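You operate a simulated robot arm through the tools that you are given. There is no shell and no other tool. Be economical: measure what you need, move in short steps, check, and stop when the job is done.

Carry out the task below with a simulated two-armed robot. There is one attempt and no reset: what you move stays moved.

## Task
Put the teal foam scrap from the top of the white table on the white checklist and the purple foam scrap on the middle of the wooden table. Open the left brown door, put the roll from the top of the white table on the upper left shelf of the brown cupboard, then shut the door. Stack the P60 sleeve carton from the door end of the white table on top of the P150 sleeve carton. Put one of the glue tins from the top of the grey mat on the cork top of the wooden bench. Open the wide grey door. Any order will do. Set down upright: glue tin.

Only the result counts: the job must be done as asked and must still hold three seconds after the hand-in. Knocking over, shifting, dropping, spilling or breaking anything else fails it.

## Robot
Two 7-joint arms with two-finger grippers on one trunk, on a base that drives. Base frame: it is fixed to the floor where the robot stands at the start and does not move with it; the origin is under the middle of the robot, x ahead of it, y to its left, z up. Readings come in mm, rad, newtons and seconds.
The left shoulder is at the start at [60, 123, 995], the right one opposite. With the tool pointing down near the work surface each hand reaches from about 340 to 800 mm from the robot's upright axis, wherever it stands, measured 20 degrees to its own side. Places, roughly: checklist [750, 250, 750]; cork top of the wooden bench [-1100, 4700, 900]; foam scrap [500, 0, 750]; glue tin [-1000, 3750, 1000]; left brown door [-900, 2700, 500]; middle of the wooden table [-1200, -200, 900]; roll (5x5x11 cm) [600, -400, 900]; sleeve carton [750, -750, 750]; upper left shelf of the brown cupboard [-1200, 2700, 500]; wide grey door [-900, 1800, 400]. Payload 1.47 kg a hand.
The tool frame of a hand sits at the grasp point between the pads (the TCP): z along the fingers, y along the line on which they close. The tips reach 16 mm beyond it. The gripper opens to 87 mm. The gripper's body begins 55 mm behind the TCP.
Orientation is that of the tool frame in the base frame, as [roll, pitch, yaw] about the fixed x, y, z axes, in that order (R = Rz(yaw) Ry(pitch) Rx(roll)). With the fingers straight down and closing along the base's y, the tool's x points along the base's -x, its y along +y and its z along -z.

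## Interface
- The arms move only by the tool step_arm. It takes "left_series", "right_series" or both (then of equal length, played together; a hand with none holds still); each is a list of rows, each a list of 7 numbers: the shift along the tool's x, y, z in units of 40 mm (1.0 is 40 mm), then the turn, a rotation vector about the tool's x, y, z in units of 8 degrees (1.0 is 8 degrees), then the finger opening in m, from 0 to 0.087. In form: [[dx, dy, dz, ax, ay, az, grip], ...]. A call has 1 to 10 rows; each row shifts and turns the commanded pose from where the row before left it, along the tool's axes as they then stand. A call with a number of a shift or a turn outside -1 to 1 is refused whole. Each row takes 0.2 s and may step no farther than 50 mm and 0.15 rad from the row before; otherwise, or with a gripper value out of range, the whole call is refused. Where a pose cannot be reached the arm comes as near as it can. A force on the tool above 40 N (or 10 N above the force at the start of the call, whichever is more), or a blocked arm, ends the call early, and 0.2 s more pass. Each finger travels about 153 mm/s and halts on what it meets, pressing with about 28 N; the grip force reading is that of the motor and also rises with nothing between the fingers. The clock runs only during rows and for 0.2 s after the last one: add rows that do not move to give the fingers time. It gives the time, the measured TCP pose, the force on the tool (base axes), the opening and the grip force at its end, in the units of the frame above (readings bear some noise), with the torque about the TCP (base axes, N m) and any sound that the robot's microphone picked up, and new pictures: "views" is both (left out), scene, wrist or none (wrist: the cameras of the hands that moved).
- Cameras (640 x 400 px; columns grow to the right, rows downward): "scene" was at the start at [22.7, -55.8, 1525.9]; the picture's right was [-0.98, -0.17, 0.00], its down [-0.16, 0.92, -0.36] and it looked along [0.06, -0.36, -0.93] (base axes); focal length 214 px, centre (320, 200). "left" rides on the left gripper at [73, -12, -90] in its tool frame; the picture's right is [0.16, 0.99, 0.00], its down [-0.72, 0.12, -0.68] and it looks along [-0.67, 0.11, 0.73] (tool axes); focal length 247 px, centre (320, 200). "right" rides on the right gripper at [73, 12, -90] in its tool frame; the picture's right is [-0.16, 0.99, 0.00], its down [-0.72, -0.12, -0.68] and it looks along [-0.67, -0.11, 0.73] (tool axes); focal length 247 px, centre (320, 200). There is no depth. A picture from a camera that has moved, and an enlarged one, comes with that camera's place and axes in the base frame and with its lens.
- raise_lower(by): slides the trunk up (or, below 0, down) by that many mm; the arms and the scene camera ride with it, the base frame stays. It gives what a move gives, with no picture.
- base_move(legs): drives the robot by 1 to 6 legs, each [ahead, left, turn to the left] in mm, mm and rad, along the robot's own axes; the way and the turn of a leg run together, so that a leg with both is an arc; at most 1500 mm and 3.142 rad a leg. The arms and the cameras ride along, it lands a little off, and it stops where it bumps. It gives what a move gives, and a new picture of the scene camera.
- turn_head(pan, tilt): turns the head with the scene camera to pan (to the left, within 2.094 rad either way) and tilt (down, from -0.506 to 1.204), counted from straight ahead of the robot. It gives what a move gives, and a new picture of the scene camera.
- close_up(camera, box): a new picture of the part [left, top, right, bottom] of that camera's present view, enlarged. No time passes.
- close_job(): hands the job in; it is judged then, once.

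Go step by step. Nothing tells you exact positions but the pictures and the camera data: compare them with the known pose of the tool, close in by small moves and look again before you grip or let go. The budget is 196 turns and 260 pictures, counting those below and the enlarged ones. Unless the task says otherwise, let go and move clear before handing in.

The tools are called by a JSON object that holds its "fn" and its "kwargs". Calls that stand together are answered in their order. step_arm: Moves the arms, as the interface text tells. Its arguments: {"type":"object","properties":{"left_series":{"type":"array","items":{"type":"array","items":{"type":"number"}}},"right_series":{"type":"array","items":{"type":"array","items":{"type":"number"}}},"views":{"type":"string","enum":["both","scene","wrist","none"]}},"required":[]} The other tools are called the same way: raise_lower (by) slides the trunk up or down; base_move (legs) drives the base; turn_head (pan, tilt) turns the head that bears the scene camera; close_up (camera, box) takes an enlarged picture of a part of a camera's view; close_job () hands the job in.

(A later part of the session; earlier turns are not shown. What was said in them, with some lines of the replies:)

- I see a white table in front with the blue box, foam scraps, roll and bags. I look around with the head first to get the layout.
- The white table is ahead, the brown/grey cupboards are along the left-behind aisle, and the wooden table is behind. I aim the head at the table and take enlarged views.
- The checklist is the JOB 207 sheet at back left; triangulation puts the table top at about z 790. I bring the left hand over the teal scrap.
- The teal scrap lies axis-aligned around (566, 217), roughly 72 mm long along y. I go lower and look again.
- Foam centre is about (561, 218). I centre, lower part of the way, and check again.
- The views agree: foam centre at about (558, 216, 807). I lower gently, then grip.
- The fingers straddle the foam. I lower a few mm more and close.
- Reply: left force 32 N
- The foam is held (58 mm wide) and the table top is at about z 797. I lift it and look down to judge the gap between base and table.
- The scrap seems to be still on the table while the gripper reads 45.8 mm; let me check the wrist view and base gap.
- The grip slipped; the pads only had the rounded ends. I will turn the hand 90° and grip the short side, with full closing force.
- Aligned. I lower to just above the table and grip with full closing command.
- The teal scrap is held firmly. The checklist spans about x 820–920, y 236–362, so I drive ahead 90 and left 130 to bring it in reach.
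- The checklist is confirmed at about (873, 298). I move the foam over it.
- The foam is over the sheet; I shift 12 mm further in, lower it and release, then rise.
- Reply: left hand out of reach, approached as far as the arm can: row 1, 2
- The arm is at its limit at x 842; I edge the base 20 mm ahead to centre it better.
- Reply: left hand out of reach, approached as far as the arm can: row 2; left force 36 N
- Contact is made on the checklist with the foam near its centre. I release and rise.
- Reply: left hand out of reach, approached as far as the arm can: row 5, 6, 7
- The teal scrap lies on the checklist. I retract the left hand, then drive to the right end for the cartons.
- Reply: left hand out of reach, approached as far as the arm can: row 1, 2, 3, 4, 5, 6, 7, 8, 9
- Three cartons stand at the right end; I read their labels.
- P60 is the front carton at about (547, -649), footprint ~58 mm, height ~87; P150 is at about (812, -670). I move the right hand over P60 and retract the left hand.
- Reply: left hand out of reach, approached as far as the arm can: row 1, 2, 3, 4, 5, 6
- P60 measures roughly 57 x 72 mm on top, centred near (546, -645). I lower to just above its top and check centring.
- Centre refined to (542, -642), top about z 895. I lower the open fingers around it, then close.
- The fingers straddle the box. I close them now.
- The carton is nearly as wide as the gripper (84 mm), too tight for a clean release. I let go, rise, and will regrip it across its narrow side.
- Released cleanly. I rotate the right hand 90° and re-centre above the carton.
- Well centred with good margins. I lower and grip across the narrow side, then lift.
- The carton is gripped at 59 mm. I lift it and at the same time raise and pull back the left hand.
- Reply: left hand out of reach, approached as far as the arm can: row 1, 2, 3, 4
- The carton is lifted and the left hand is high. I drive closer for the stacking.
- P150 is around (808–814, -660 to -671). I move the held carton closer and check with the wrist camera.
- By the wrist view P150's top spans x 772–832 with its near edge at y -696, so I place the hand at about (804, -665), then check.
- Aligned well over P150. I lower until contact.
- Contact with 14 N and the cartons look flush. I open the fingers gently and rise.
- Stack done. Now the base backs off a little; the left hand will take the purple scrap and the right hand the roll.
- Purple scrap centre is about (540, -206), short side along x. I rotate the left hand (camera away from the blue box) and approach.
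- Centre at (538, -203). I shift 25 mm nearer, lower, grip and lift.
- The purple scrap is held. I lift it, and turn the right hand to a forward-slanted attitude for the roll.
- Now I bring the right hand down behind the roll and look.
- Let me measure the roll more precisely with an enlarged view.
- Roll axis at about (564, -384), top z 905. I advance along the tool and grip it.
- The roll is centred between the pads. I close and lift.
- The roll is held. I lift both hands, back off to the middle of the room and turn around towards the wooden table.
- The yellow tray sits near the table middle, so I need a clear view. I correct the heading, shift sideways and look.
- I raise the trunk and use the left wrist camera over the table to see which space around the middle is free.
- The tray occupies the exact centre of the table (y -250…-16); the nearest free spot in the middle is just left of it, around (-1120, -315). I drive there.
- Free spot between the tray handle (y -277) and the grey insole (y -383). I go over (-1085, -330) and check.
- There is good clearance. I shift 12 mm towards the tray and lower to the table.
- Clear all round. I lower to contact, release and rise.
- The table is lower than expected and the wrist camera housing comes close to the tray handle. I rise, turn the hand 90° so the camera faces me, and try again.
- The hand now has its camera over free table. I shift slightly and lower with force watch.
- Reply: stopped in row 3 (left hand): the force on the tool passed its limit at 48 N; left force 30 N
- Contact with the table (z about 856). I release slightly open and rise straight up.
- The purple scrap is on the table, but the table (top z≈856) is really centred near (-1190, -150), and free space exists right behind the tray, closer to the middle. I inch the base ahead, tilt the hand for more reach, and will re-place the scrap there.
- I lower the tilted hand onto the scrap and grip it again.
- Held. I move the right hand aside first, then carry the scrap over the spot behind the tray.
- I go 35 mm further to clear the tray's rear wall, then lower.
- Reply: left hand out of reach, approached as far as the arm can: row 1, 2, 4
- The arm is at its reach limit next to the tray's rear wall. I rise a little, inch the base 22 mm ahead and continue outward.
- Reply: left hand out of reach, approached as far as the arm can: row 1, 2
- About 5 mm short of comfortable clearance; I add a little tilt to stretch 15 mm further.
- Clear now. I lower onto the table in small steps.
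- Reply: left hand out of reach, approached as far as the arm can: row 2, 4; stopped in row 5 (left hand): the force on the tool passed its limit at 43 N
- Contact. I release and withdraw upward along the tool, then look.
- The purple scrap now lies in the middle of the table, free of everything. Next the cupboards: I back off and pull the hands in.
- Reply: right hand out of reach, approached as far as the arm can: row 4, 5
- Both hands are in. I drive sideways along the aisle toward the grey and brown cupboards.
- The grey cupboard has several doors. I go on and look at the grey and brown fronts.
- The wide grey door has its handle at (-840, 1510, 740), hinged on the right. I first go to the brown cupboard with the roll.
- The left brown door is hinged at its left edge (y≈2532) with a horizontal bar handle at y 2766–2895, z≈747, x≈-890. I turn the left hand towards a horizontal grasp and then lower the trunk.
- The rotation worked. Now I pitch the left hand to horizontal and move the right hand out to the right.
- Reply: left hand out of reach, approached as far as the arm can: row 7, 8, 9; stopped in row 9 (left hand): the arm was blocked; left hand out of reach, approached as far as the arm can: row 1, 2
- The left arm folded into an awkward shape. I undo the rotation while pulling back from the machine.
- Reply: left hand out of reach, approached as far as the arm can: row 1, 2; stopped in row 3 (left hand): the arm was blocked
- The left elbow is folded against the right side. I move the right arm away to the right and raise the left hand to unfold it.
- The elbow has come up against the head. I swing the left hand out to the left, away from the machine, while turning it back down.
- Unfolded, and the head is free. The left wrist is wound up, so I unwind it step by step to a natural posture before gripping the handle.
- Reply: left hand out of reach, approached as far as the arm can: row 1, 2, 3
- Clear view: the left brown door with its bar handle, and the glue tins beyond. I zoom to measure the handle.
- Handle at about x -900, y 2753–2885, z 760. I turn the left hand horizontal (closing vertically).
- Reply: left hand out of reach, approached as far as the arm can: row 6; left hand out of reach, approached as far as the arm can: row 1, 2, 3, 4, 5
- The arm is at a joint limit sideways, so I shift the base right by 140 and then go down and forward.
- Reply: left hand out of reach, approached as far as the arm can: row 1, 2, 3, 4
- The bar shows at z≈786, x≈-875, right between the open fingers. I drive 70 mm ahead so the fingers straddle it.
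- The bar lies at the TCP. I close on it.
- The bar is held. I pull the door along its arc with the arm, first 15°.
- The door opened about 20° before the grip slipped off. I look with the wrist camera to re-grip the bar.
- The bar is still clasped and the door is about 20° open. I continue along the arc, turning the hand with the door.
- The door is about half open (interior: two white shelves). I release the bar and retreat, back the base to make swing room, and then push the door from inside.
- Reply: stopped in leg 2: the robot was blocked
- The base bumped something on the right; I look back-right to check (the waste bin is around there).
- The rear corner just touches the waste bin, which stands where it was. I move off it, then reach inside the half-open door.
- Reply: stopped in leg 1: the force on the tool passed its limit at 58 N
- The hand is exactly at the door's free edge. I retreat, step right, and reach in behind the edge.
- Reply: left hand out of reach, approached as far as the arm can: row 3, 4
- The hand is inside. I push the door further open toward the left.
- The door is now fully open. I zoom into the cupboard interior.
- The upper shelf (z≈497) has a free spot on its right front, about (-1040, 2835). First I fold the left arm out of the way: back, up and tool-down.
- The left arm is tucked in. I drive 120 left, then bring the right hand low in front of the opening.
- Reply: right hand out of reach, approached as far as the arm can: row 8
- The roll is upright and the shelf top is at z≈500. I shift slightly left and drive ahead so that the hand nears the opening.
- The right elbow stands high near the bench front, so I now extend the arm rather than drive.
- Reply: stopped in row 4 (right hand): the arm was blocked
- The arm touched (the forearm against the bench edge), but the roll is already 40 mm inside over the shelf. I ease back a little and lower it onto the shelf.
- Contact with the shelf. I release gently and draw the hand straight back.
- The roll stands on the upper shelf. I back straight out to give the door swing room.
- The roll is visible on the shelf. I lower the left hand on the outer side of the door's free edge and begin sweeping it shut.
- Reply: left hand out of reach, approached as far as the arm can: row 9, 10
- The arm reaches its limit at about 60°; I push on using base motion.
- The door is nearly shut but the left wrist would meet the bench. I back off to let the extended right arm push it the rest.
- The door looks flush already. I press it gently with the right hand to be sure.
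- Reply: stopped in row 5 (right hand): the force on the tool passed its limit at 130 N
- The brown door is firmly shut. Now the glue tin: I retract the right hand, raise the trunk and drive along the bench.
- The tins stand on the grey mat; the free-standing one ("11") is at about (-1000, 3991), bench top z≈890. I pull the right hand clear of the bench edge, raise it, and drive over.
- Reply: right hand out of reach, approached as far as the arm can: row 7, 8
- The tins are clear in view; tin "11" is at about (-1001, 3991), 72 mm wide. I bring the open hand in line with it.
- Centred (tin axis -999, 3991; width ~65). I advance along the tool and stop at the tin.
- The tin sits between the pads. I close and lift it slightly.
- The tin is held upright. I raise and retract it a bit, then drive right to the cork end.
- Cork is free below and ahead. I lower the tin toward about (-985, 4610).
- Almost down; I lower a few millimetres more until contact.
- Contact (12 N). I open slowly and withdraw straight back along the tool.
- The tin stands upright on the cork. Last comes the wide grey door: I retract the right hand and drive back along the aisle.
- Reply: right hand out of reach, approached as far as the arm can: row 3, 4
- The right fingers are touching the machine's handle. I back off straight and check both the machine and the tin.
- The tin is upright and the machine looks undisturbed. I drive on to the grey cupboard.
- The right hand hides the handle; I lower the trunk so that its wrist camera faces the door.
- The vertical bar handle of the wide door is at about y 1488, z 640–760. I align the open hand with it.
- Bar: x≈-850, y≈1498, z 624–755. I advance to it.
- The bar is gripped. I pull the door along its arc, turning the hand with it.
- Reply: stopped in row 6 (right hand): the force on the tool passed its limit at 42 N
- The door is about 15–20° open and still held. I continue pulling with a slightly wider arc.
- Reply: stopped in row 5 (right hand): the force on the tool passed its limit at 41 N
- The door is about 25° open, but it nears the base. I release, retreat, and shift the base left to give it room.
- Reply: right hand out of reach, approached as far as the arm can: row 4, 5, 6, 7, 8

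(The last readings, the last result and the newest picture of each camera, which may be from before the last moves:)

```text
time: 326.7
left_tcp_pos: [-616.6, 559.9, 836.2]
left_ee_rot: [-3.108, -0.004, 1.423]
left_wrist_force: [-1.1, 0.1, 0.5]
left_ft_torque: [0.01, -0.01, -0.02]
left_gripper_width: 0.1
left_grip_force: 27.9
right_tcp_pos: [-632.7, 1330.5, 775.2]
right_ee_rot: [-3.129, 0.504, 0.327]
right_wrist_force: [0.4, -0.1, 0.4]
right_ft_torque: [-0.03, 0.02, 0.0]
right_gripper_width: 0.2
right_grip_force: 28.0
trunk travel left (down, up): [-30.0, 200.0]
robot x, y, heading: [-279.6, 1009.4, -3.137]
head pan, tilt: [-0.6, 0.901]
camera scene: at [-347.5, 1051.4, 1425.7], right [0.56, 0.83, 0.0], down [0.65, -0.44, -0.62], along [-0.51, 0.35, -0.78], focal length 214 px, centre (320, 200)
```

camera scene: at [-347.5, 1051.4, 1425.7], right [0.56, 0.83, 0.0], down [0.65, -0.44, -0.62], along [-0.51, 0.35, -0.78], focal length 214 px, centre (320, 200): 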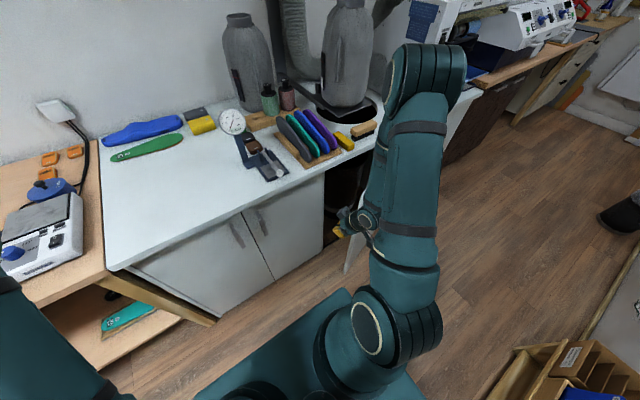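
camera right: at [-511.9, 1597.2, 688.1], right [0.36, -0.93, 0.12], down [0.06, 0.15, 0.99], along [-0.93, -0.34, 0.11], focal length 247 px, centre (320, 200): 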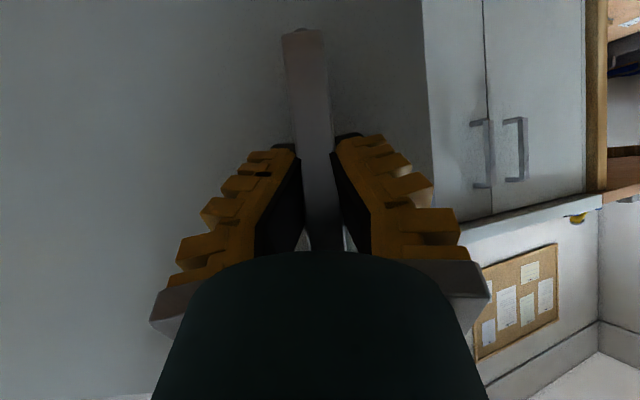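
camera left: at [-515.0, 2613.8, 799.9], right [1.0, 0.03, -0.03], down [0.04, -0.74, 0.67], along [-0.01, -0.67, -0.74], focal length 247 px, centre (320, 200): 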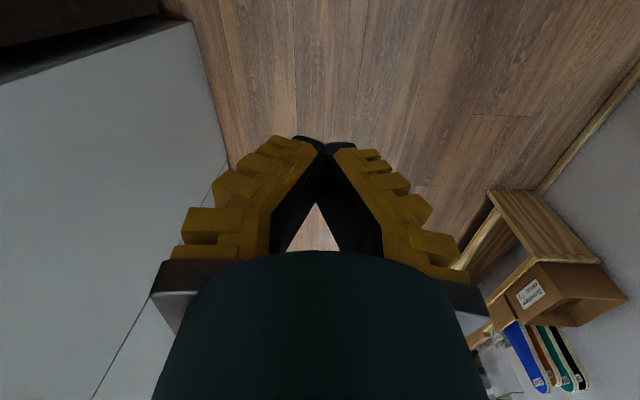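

The door stays ajar. I turn the right hand tool-down to hook behind the free edge.

{"fn": "step_arm", "kwargs": {"right_series": [[0, 0, 0, 0, 0.9, 0, 0], [0, 0, 0, 0, 0.9, 0, 0], [0, 0, 0, 0, 0.9, 0, 0], [0, 0, 0, 0, 0.9, 0, 0], [0, 0, 0, 0, 0, 0.78, 0], [0, 0, 0, 0, 0, 0.78, 0], [0, 0, 0, 0, 0, 0.78, 0], [0, 0, 0, 0, 0, 0, 0]], "views": "both"}}

```text
time: 328.5
left_tcp_pos: [-617.3, 560.3, 836.9]
left_ee_rot: [-3.107, -0.002, 1.423]
left_wrist_force: [0.6, -0.6, 0.0]
left_ft_torque: [-0.02, 0.01, 0.04]
left_gripper_width: 0.0
left_grip_force: 27.8
right_tcp_pos: [-631.7, 1330.7, 774.5]
right_ee_rot: [-3.132, 0.005, -0.006]
right_wrist_force: [0.5, 0.7, -0.9]
right_ft_torque: [-0.01, -0.02, 0.03]
right_gripper_width: 0.1
right_grip_force: 28.0
trunk travel left (down, up): [-30.0, 200.0]
robot x, y, heading: [-278.1, 1011.0, -3.144]
head pan, tilt: [-0.6, 0.901]
camera scene: at [-347.5, 1051.7, 1425.7], right [0.56, 0.83, 0.0], down [0.65, -0.44, -0.62], along [-0.51, 0.35, -0.78], focal length 214 px, centre (320, 200)
camera right: at [-559.3, 1318.3, 863.8], right [-0.16, -0.99, -0.01], down [-0.72, 0.11, 0.68], along [-0.67, 0.12, -0.73], focal length 247 px, centre (320, 200)
```

scene: 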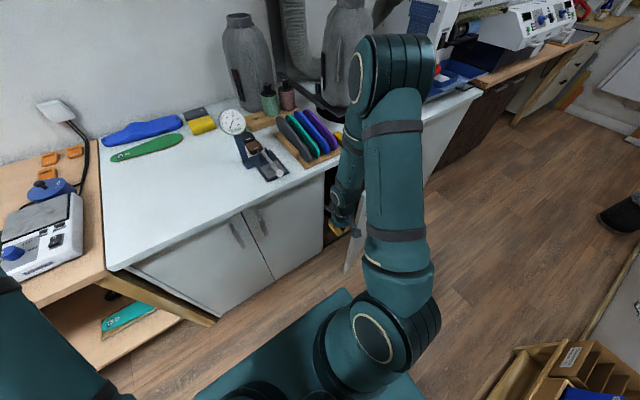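
right: 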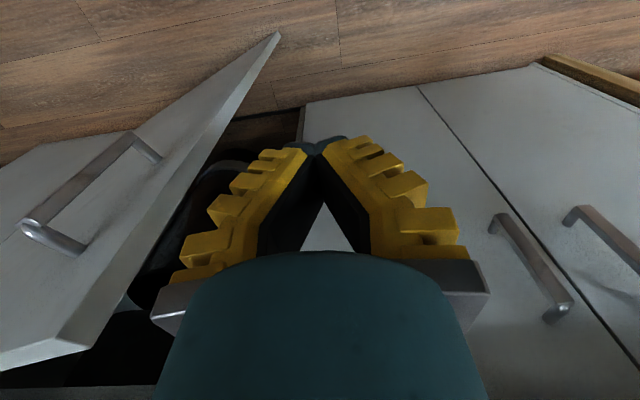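

The wrist view shows the gap behind the door. I move in: forward, then right behind the free edge.

{"fn": "step_arm", "kwargs": {"right_series": [[-0.8, 0, 0.25, 0, 0, 0, 0], [-0.8, 0, 0.25, 0, 0, 0, 0], [-0.8, 0, 0.25, 0, 0, 0, 0], [-0.75, 0, 0.25, 0, 0, 0, 0], [0, -0.8, 0, 0, 0, 0, 0], [0, -0.8, 0, 0, 0, 0, 0], [0, -0.8, 0, 0, 0, 0, 0], [0, -0.8, 0, 0, 0, 0, 0], [0, -0.8, 0, 0, 0, 0, 0], [0, 0, 0, 0, 0, 0, 0]], "views": "both"}}

```text
time: 330.4
left_tcp_pos: [-616.1, 560.8, 836.3]
left_ee_rot: [-3.109, -0.002, 1.421]
left_wrist_force: [-0.3, -0.1, -1.0]
left_ft_torque: [-0.03, -0.02, -0.01]
left_gripper_width: 0.0
left_grip_force: 28.0
right_tcp_pos: [-755.8, 1460.7, 737.8]
right_ee_rot: [3.135, -0.004, -0.016]
right_wrist_force: [1.8, -7.7, 7.4]
right_ft_torque: [0.63, -0.47, -0.53]
right_gripper_width: 0.0
right_grip_force: 28.5
trunk travel left (down, up): [-30.0, 200.0]
robot x, y, heading: [-279.4, 1011.5, -3.141]
head pan, tilt: [-0.6, 0.901]
stopped in row 9 (right hand): the force on the tool passed its limit at 55 N (the readings are from after the stop); the commanded pose is now the measured one
camera scene: at [-347.3, 1051.4, 1425.9], right [0.56, 0.83, 0.0], down [0.65, -0.44, -0.62], along [-0.51, 0.35, -0.78], focal length 214 px, centre (320, 200)
camera right: at [-684.2, 1449.2, 825.5], right [-0.17, -0.98, 0.01], down [-0.72, 0.13, 0.68], along [-0.67, 0.11, -0.74], focal length 247 px, centre (320, 200)
```

scene: 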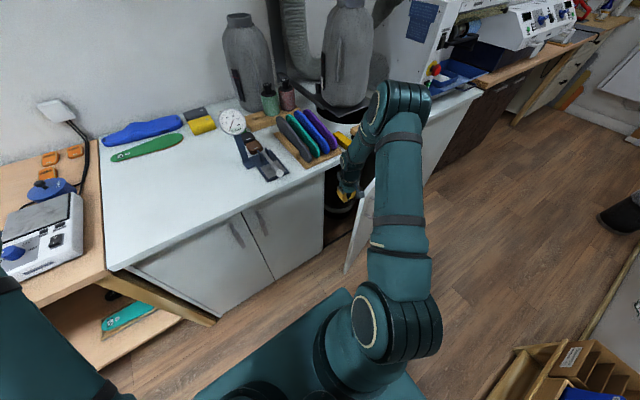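
right: 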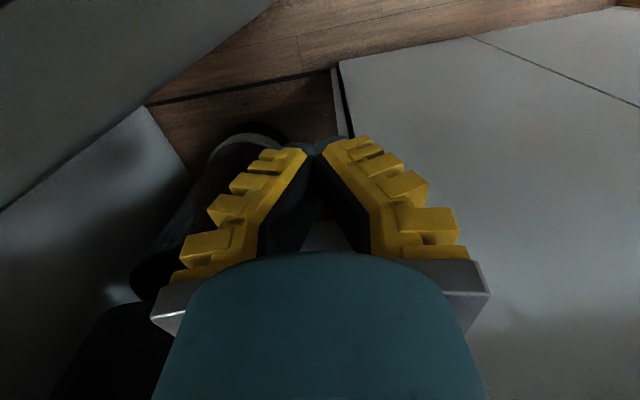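

The wrist camera housing touches the door's top corner. I back off, raise 40 mm so that it passes above, and go on.

{"fn": "step_arm", "kwargs": {"right_series": [[0, 0.7, 0, 0, 0, 0, 0], [-0.2, 0, -0.9, 0, 0, 0, 0], [0, -0.7, -0.1, 0, 0, 0, 0], [0, -0.7, 0, 0, 0, 0, 0], [0, -0.7, 0, 0, 0, 0, 0], [0, 0, 0, 0, 0, 0, 0]], "views": "both"}}

```text
time: 331.8
left_tcp_pos: [-616.7, 560.9, 836.0]
left_ee_rot: [-3.109, -0.005, 1.423]
left_wrist_force: [0.0, 0.6, 0.3]
left_ft_torque: [-0.05, 0.0, 0.0]
left_gripper_width: 0.1
left_grip_force: 27.9
right_tcp_pos: [-762.9, 1518.5, 775.5]
right_ee_rot: [3.138, -0.005, -0.014]
right_wrist_force: [1.0, 0.6, 0.1]
right_ft_torque: [0.02, 0.01, 0.02]
right_gripper_width: 0.0
right_grip_force: 27.3
trunk travel left (down, up): [-30.0, 200.0]
robot x, y, heading: [-279.6, 1008.4, -3.139]
head pan, tilt: [-0.6, 0.901]
camera scene: at [-347.5, 1051.4, 1425.7], right [0.56, 0.83, 0.0], down [0.65, -0.44, -0.62], along [-0.51, 0.35, -0.78], focal length 214 px, centre (320, 200)
camera right: at [-690.0, 1507.2, 864.9], right [-0.17, -0.99, 0.0], down [-0.72, 0.13, 0.68], along [-0.67, 0.11, -0.74], focal length 247 px, centre (320, 200)
```

scene: 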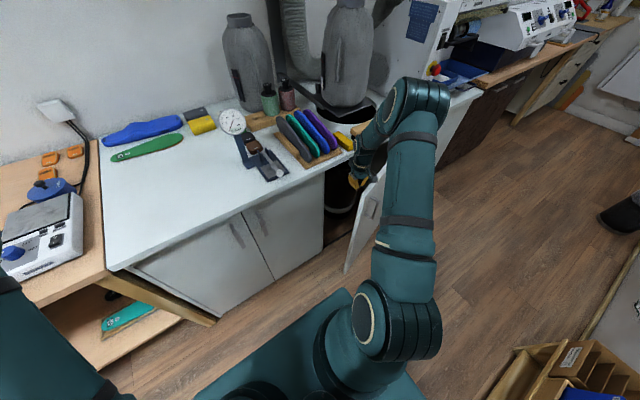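
right: 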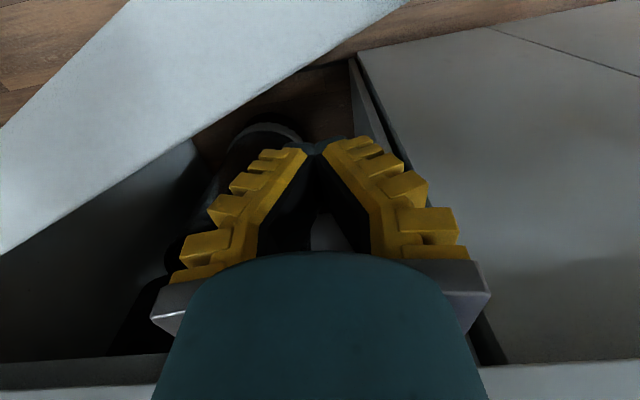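

The fingers are behind the door. I pull it outward toward me.

{"fn": "step_arm", "kwargs": {"right_series": [[0.85, -0.25, 0, 0, 0, 0, 0], [0.85, -0.3, 0, 0, 0, 0, 0], [0.85, -0.35, 0, 0, 0, 0, 0], [0.85, -0.4, 0, 0, 0, 0, 0], [0.8, -0.5, 0, 0, 0, 0, 0], [0, 0, 0, 0, 0, 0, 0]], "views": "scene"}}

```text
time: 333.2
left_tcp_pos: [-616.7, 559.8, 836.2]
left_ee_rot: [-3.108, -0.004, 1.423]
left_wrist_force: [-0.4, 0.3, -0.6]
left_ft_torque: [0.0, 0.02, -0.02]
left_gripper_width: 0.3
left_grip_force: 28.3
right_tcp_pos: [-594.4, 1586.9, 776.7]
right_ee_rot: [3.137, -0.003, -0.013]
right_wrist_force: [0.1, -0.2, 0.8]
right_ft_torque: [-0.04, 0.02, -0.03]
right_gripper_width: 0.0
right_grip_force: 28.4
trunk travel left (down, up): [-30.0, 200.0]
robot x, y, heading: [-276.7, 1010.0, -3.14]
head pan, tilt: [-0.6, 0.901]
camera scene: at [-347.7, 1051.5, 1425.7], right [0.56, 0.83, 0.0], down [0.65, -0.44, -0.62], along [-0.51, 0.35, -0.78], focal length 214 px, centre (320, 200)
```

scene: 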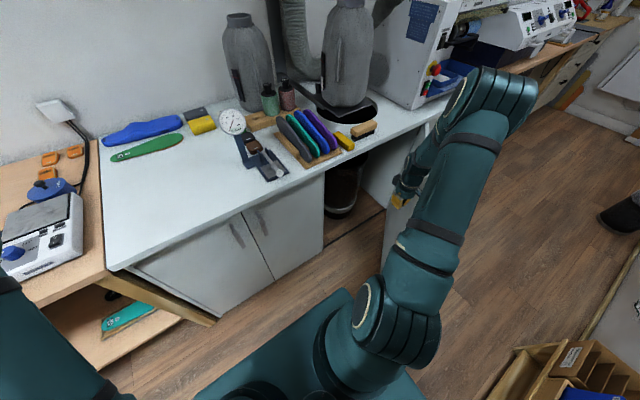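

It swings nicely. I now push it further by driving right with the hand leading.

{"fn": "base_move", "kwargs": {"legs": [[0, -200, 0]]}}

```text
time: 335.6
left_tcp_pos: [-617.1, 758.6, 835.6]
left_ee_rot: [-3.106, -0.004, 1.422]
left_wrist_force: [0.9, 0.0, 0.5]
left_ft_torque: [0.0, -0.01, 0.05]
left_gripper_width: 0.0
left_grip_force: 28.0
right_tcp_pos: [-595.9, 1786.9, 776.3]
right_ee_rot: [3.136, -0.003, -0.013]
right_wrist_force: [0.0, -0.6, -0.4]
right_ft_torque: [0.0, 0.01, 0.0]
right_gripper_width: 0.2
right_grip_force: 27.9
trunk travel left (down, up): [-30.0, 200.0]
robot x, y, heading: [-276.2, 1214.0, -3.137]
head pan, tilt: [-0.6, 0.901]
camera scene: at [-348.3, 1250.7, 1425.7], right [0.56, 0.83, 0.0], down [0.65, -0.44, -0.62], along [-0.51, 0.35, -0.78], focal length 214 px, centre (320, 200)
```

scene: 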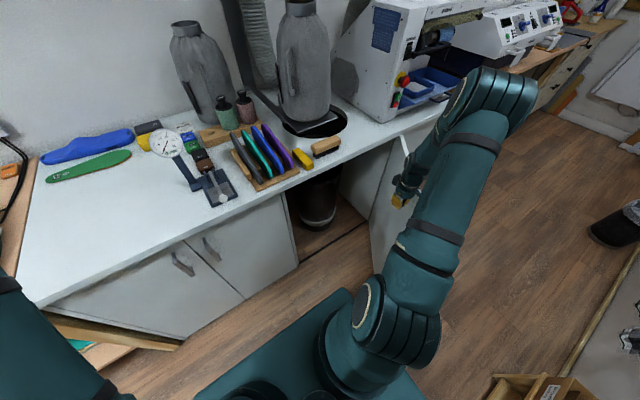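

{"fn": "base_move", "kwargs": {"legs": [[0, -110, 0]]}}

{"fn": "turn_head", "kwargs": {"pan": -0.9, "tilt": 0.95}}

```text
time: 337.2
left_tcp_pos: [-618.5, 867.0, 836.6]
left_ee_rot: [-3.108, -0.001, 1.424]
left_wrist_force: [-0.3, 0.8, -0.3]
left_ft_torque: [-0.02, -0.01, -0.02]
left_gripper_width: 0.1
left_grip_force: 28.3
right_tcp_pos: [-596.3, 1894.1, 776.5]
right_ee_rot: [3.137, -0.004, -0.012]
right_wrist_force: [0.0, 0.1, 0.3]
right_ft_torque: [-0.03, 0.0, 0.01]
right_gripper_width: 0.1
right_grip_force: 27.6
trunk travel left (down, up): [-30.0, 200.0]
robot x, y, heading: [-277.8, 1316.2, -3.135]
head pan, tilt: [-0.6, 0.901]
camera scene: at [-348.8, 1358.8, 1425.7], right [0.56, 0.83, 0.0], down [0.65, -0.44, -0.62], along [-0.51, 0.35, -0.78], focal length 214 px, centre (320, 200)
```

scene: 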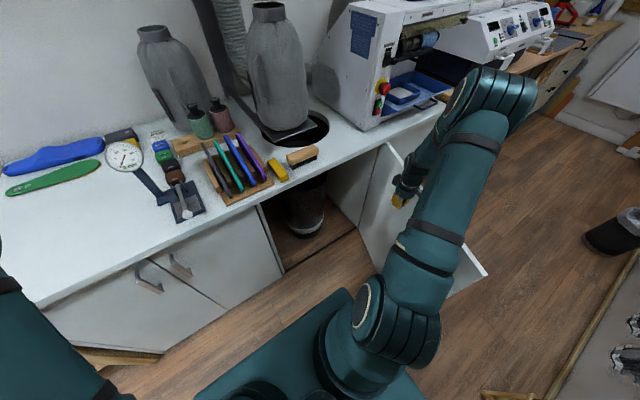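

```text
time: 338.0
left_tcp_pos: [-618.0, 865.8, 836.2]
left_ee_rot: [-3.109, -0.003, 1.426]
left_wrist_force: [0.5, -0.6, 0.2]
left_ft_torque: [0.01, 0.01, 0.01]
left_gripper_width: 0.0
left_grip_force: 27.4
right_tcp_pos: [-596.5, 1894.0, 776.3]
right_ee_rot: [3.136, -0.005, -0.014]
right_wrist_force: [0.4, -0.4, 0.1]
right_ft_torque: [0.03, -0.04, -0.03]
right_gripper_width: 0.0
right_grip_force: 27.8
trunk travel left (down, up): [-30.0, 200.0]
robot x, y, heading: [-277.4, 1318.6, -3.139]
head pan, tilt: [-0.901, 0.949]
camera scene: at [-331.8, 1372.6, 1422.1], right [0.78, 0.63, 0.0], down [0.51, -0.63, -0.58], along [-0.36, 0.45, -0.81], focal length 214 px, centre (320, 200)
```

scene: 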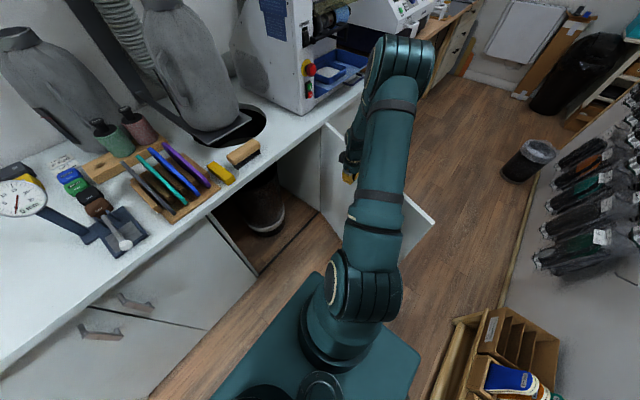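

The door is at roughly 72°. One more push, then I pull the hand back out.

{"fn": "base_move", "kwargs": {"legs": [[0, -75, 0]]}}

{"fn": "close_up", "kwargs": {"camera": "scene", "box": [160, 80, 480, 280]}}

```text
time: 339.3
left_tcp_pos: [-618.6, 943.2, 836.2]
left_ee_rot: [-3.107, -0.002, 1.424]
left_wrist_force: [-0.5, 0.1, 0.3]
left_ft_torque: [0.0, -0.01, -0.01]
left_gripper_width: 0.2
left_grip_force: 27.8
right_tcp_pos: [-596.1, 1970.0, 777.6]
right_ee_rot: [3.136, -0.004, -0.013]
right_wrist_force: [0.2, -0.1, 0.6]
right_ft_torque: [0.01, 0.02, 0.02]
right_gripper_width: 0.0
right_grip_force: 28.1
trunk travel left (down, up): [-30.0, 200.0]
robot x, y, heading: [-279.4, 1394.5, -3.139]
head pan, tilt: [-0.901, 0.949]
camera scene: at [-332.1, 1448.6, 1422.1], right [0.78, 0.62, 0.0], down [0.51, -0.64, -0.58], along [-0.36, 0.45, -0.81], focal length 214 px, centre (320, 200)
```

scene: 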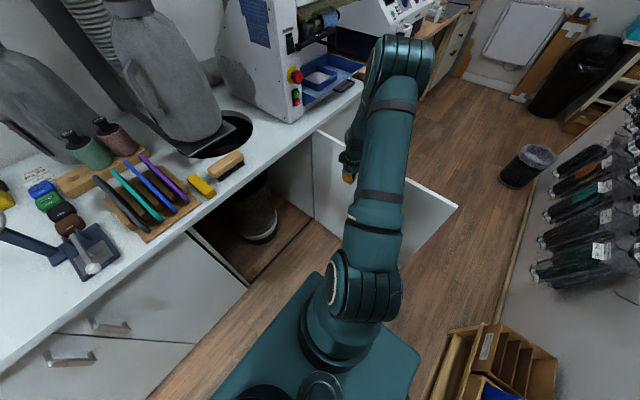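

```text
2.00 times, centred on (320, 180) of scene
camera zoom: at [-332.1, 1448.6, 1422.1], right [0.78, 0.62, 0.0], down [0.51, -0.64, -0.58], along [-0.36, 0.45, -0.81], focal length 429 px, centre (320, 240)
```

zoom: 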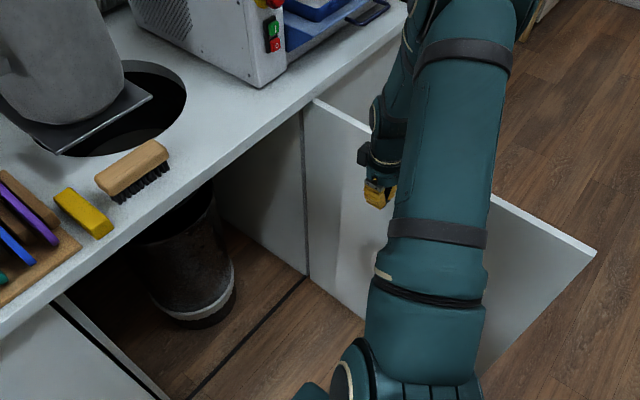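

The wide grey door stands at about 90°. I move the hand clear of it and look once more.

{"fn": "base_move", "kwargs": {"legs": [[0, 200, 0]]}}

```text
time: 341.7
left_tcp_pos: [-616.9, 741.6, 836.4]
left_ee_rot: [-3.11, -0.004, 1.423]
left_wrist_force: [0.2, 0.4, -1.1]
left_ft_torque: [0.04, 0.03, -0.01]
left_gripper_width: 0.3
left_grip_force: 27.9
right_tcp_pos: [-596.1, 1769.0, 776.7]
right_ee_rot: [3.136, -0.004, -0.013]
right_wrist_force: [0.4, -0.1, 0.1]
right_ft_torque: [0.0, -0.01, -0.01]
right_gripper_width: 0.0
right_grip_force: 27.7
trunk travel left (down, up): [-30.0, 200.0]
robot x, y, heading: [-279.1, 1194.3, -3.136]
head pan, tilt: [-0.901, 0.949]
camera scene: at [-331.2, 1248.0, 1422.1], right [0.78, 0.63, 0.0], down [0.51, -0.63, -0.58], along [-0.36, 0.45, -0.81], focal length 214 px, centre (320, 200)
```

scene: 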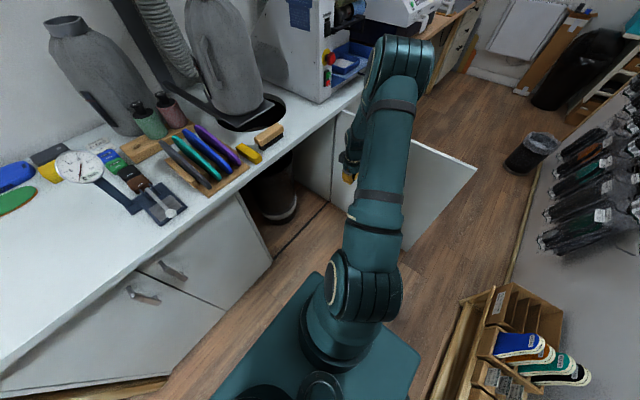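

The door stays fully open, both hands are clear, and every part of the task is done; I hand the job in.

{"fn": "close_job", "kwargs": {}}

```text
The job is handed in.
```

I did every part of the task and handed the job in; the result has not come back yet.

- **Teal scrap:** it lies on the checklist.
- **Purple scrap:** a yellow tray covers the exact centre of the wooden table, so the scrap lies on the bare top just behind it.
- **Roll:** it stands on the upper left shelf of the brown cupboard, and the door is pressed shut.
- **Cartons:** P60 is stacked on P150.
- **Glue tin:** it stands upright on the cork top.
- **Wide grey door:** it is open at about 90°.

There were two light contacts on the way. The base touched the waste bin, and the right hand brushed a handle of the machine on the bench; both looked unmoved afterwards.
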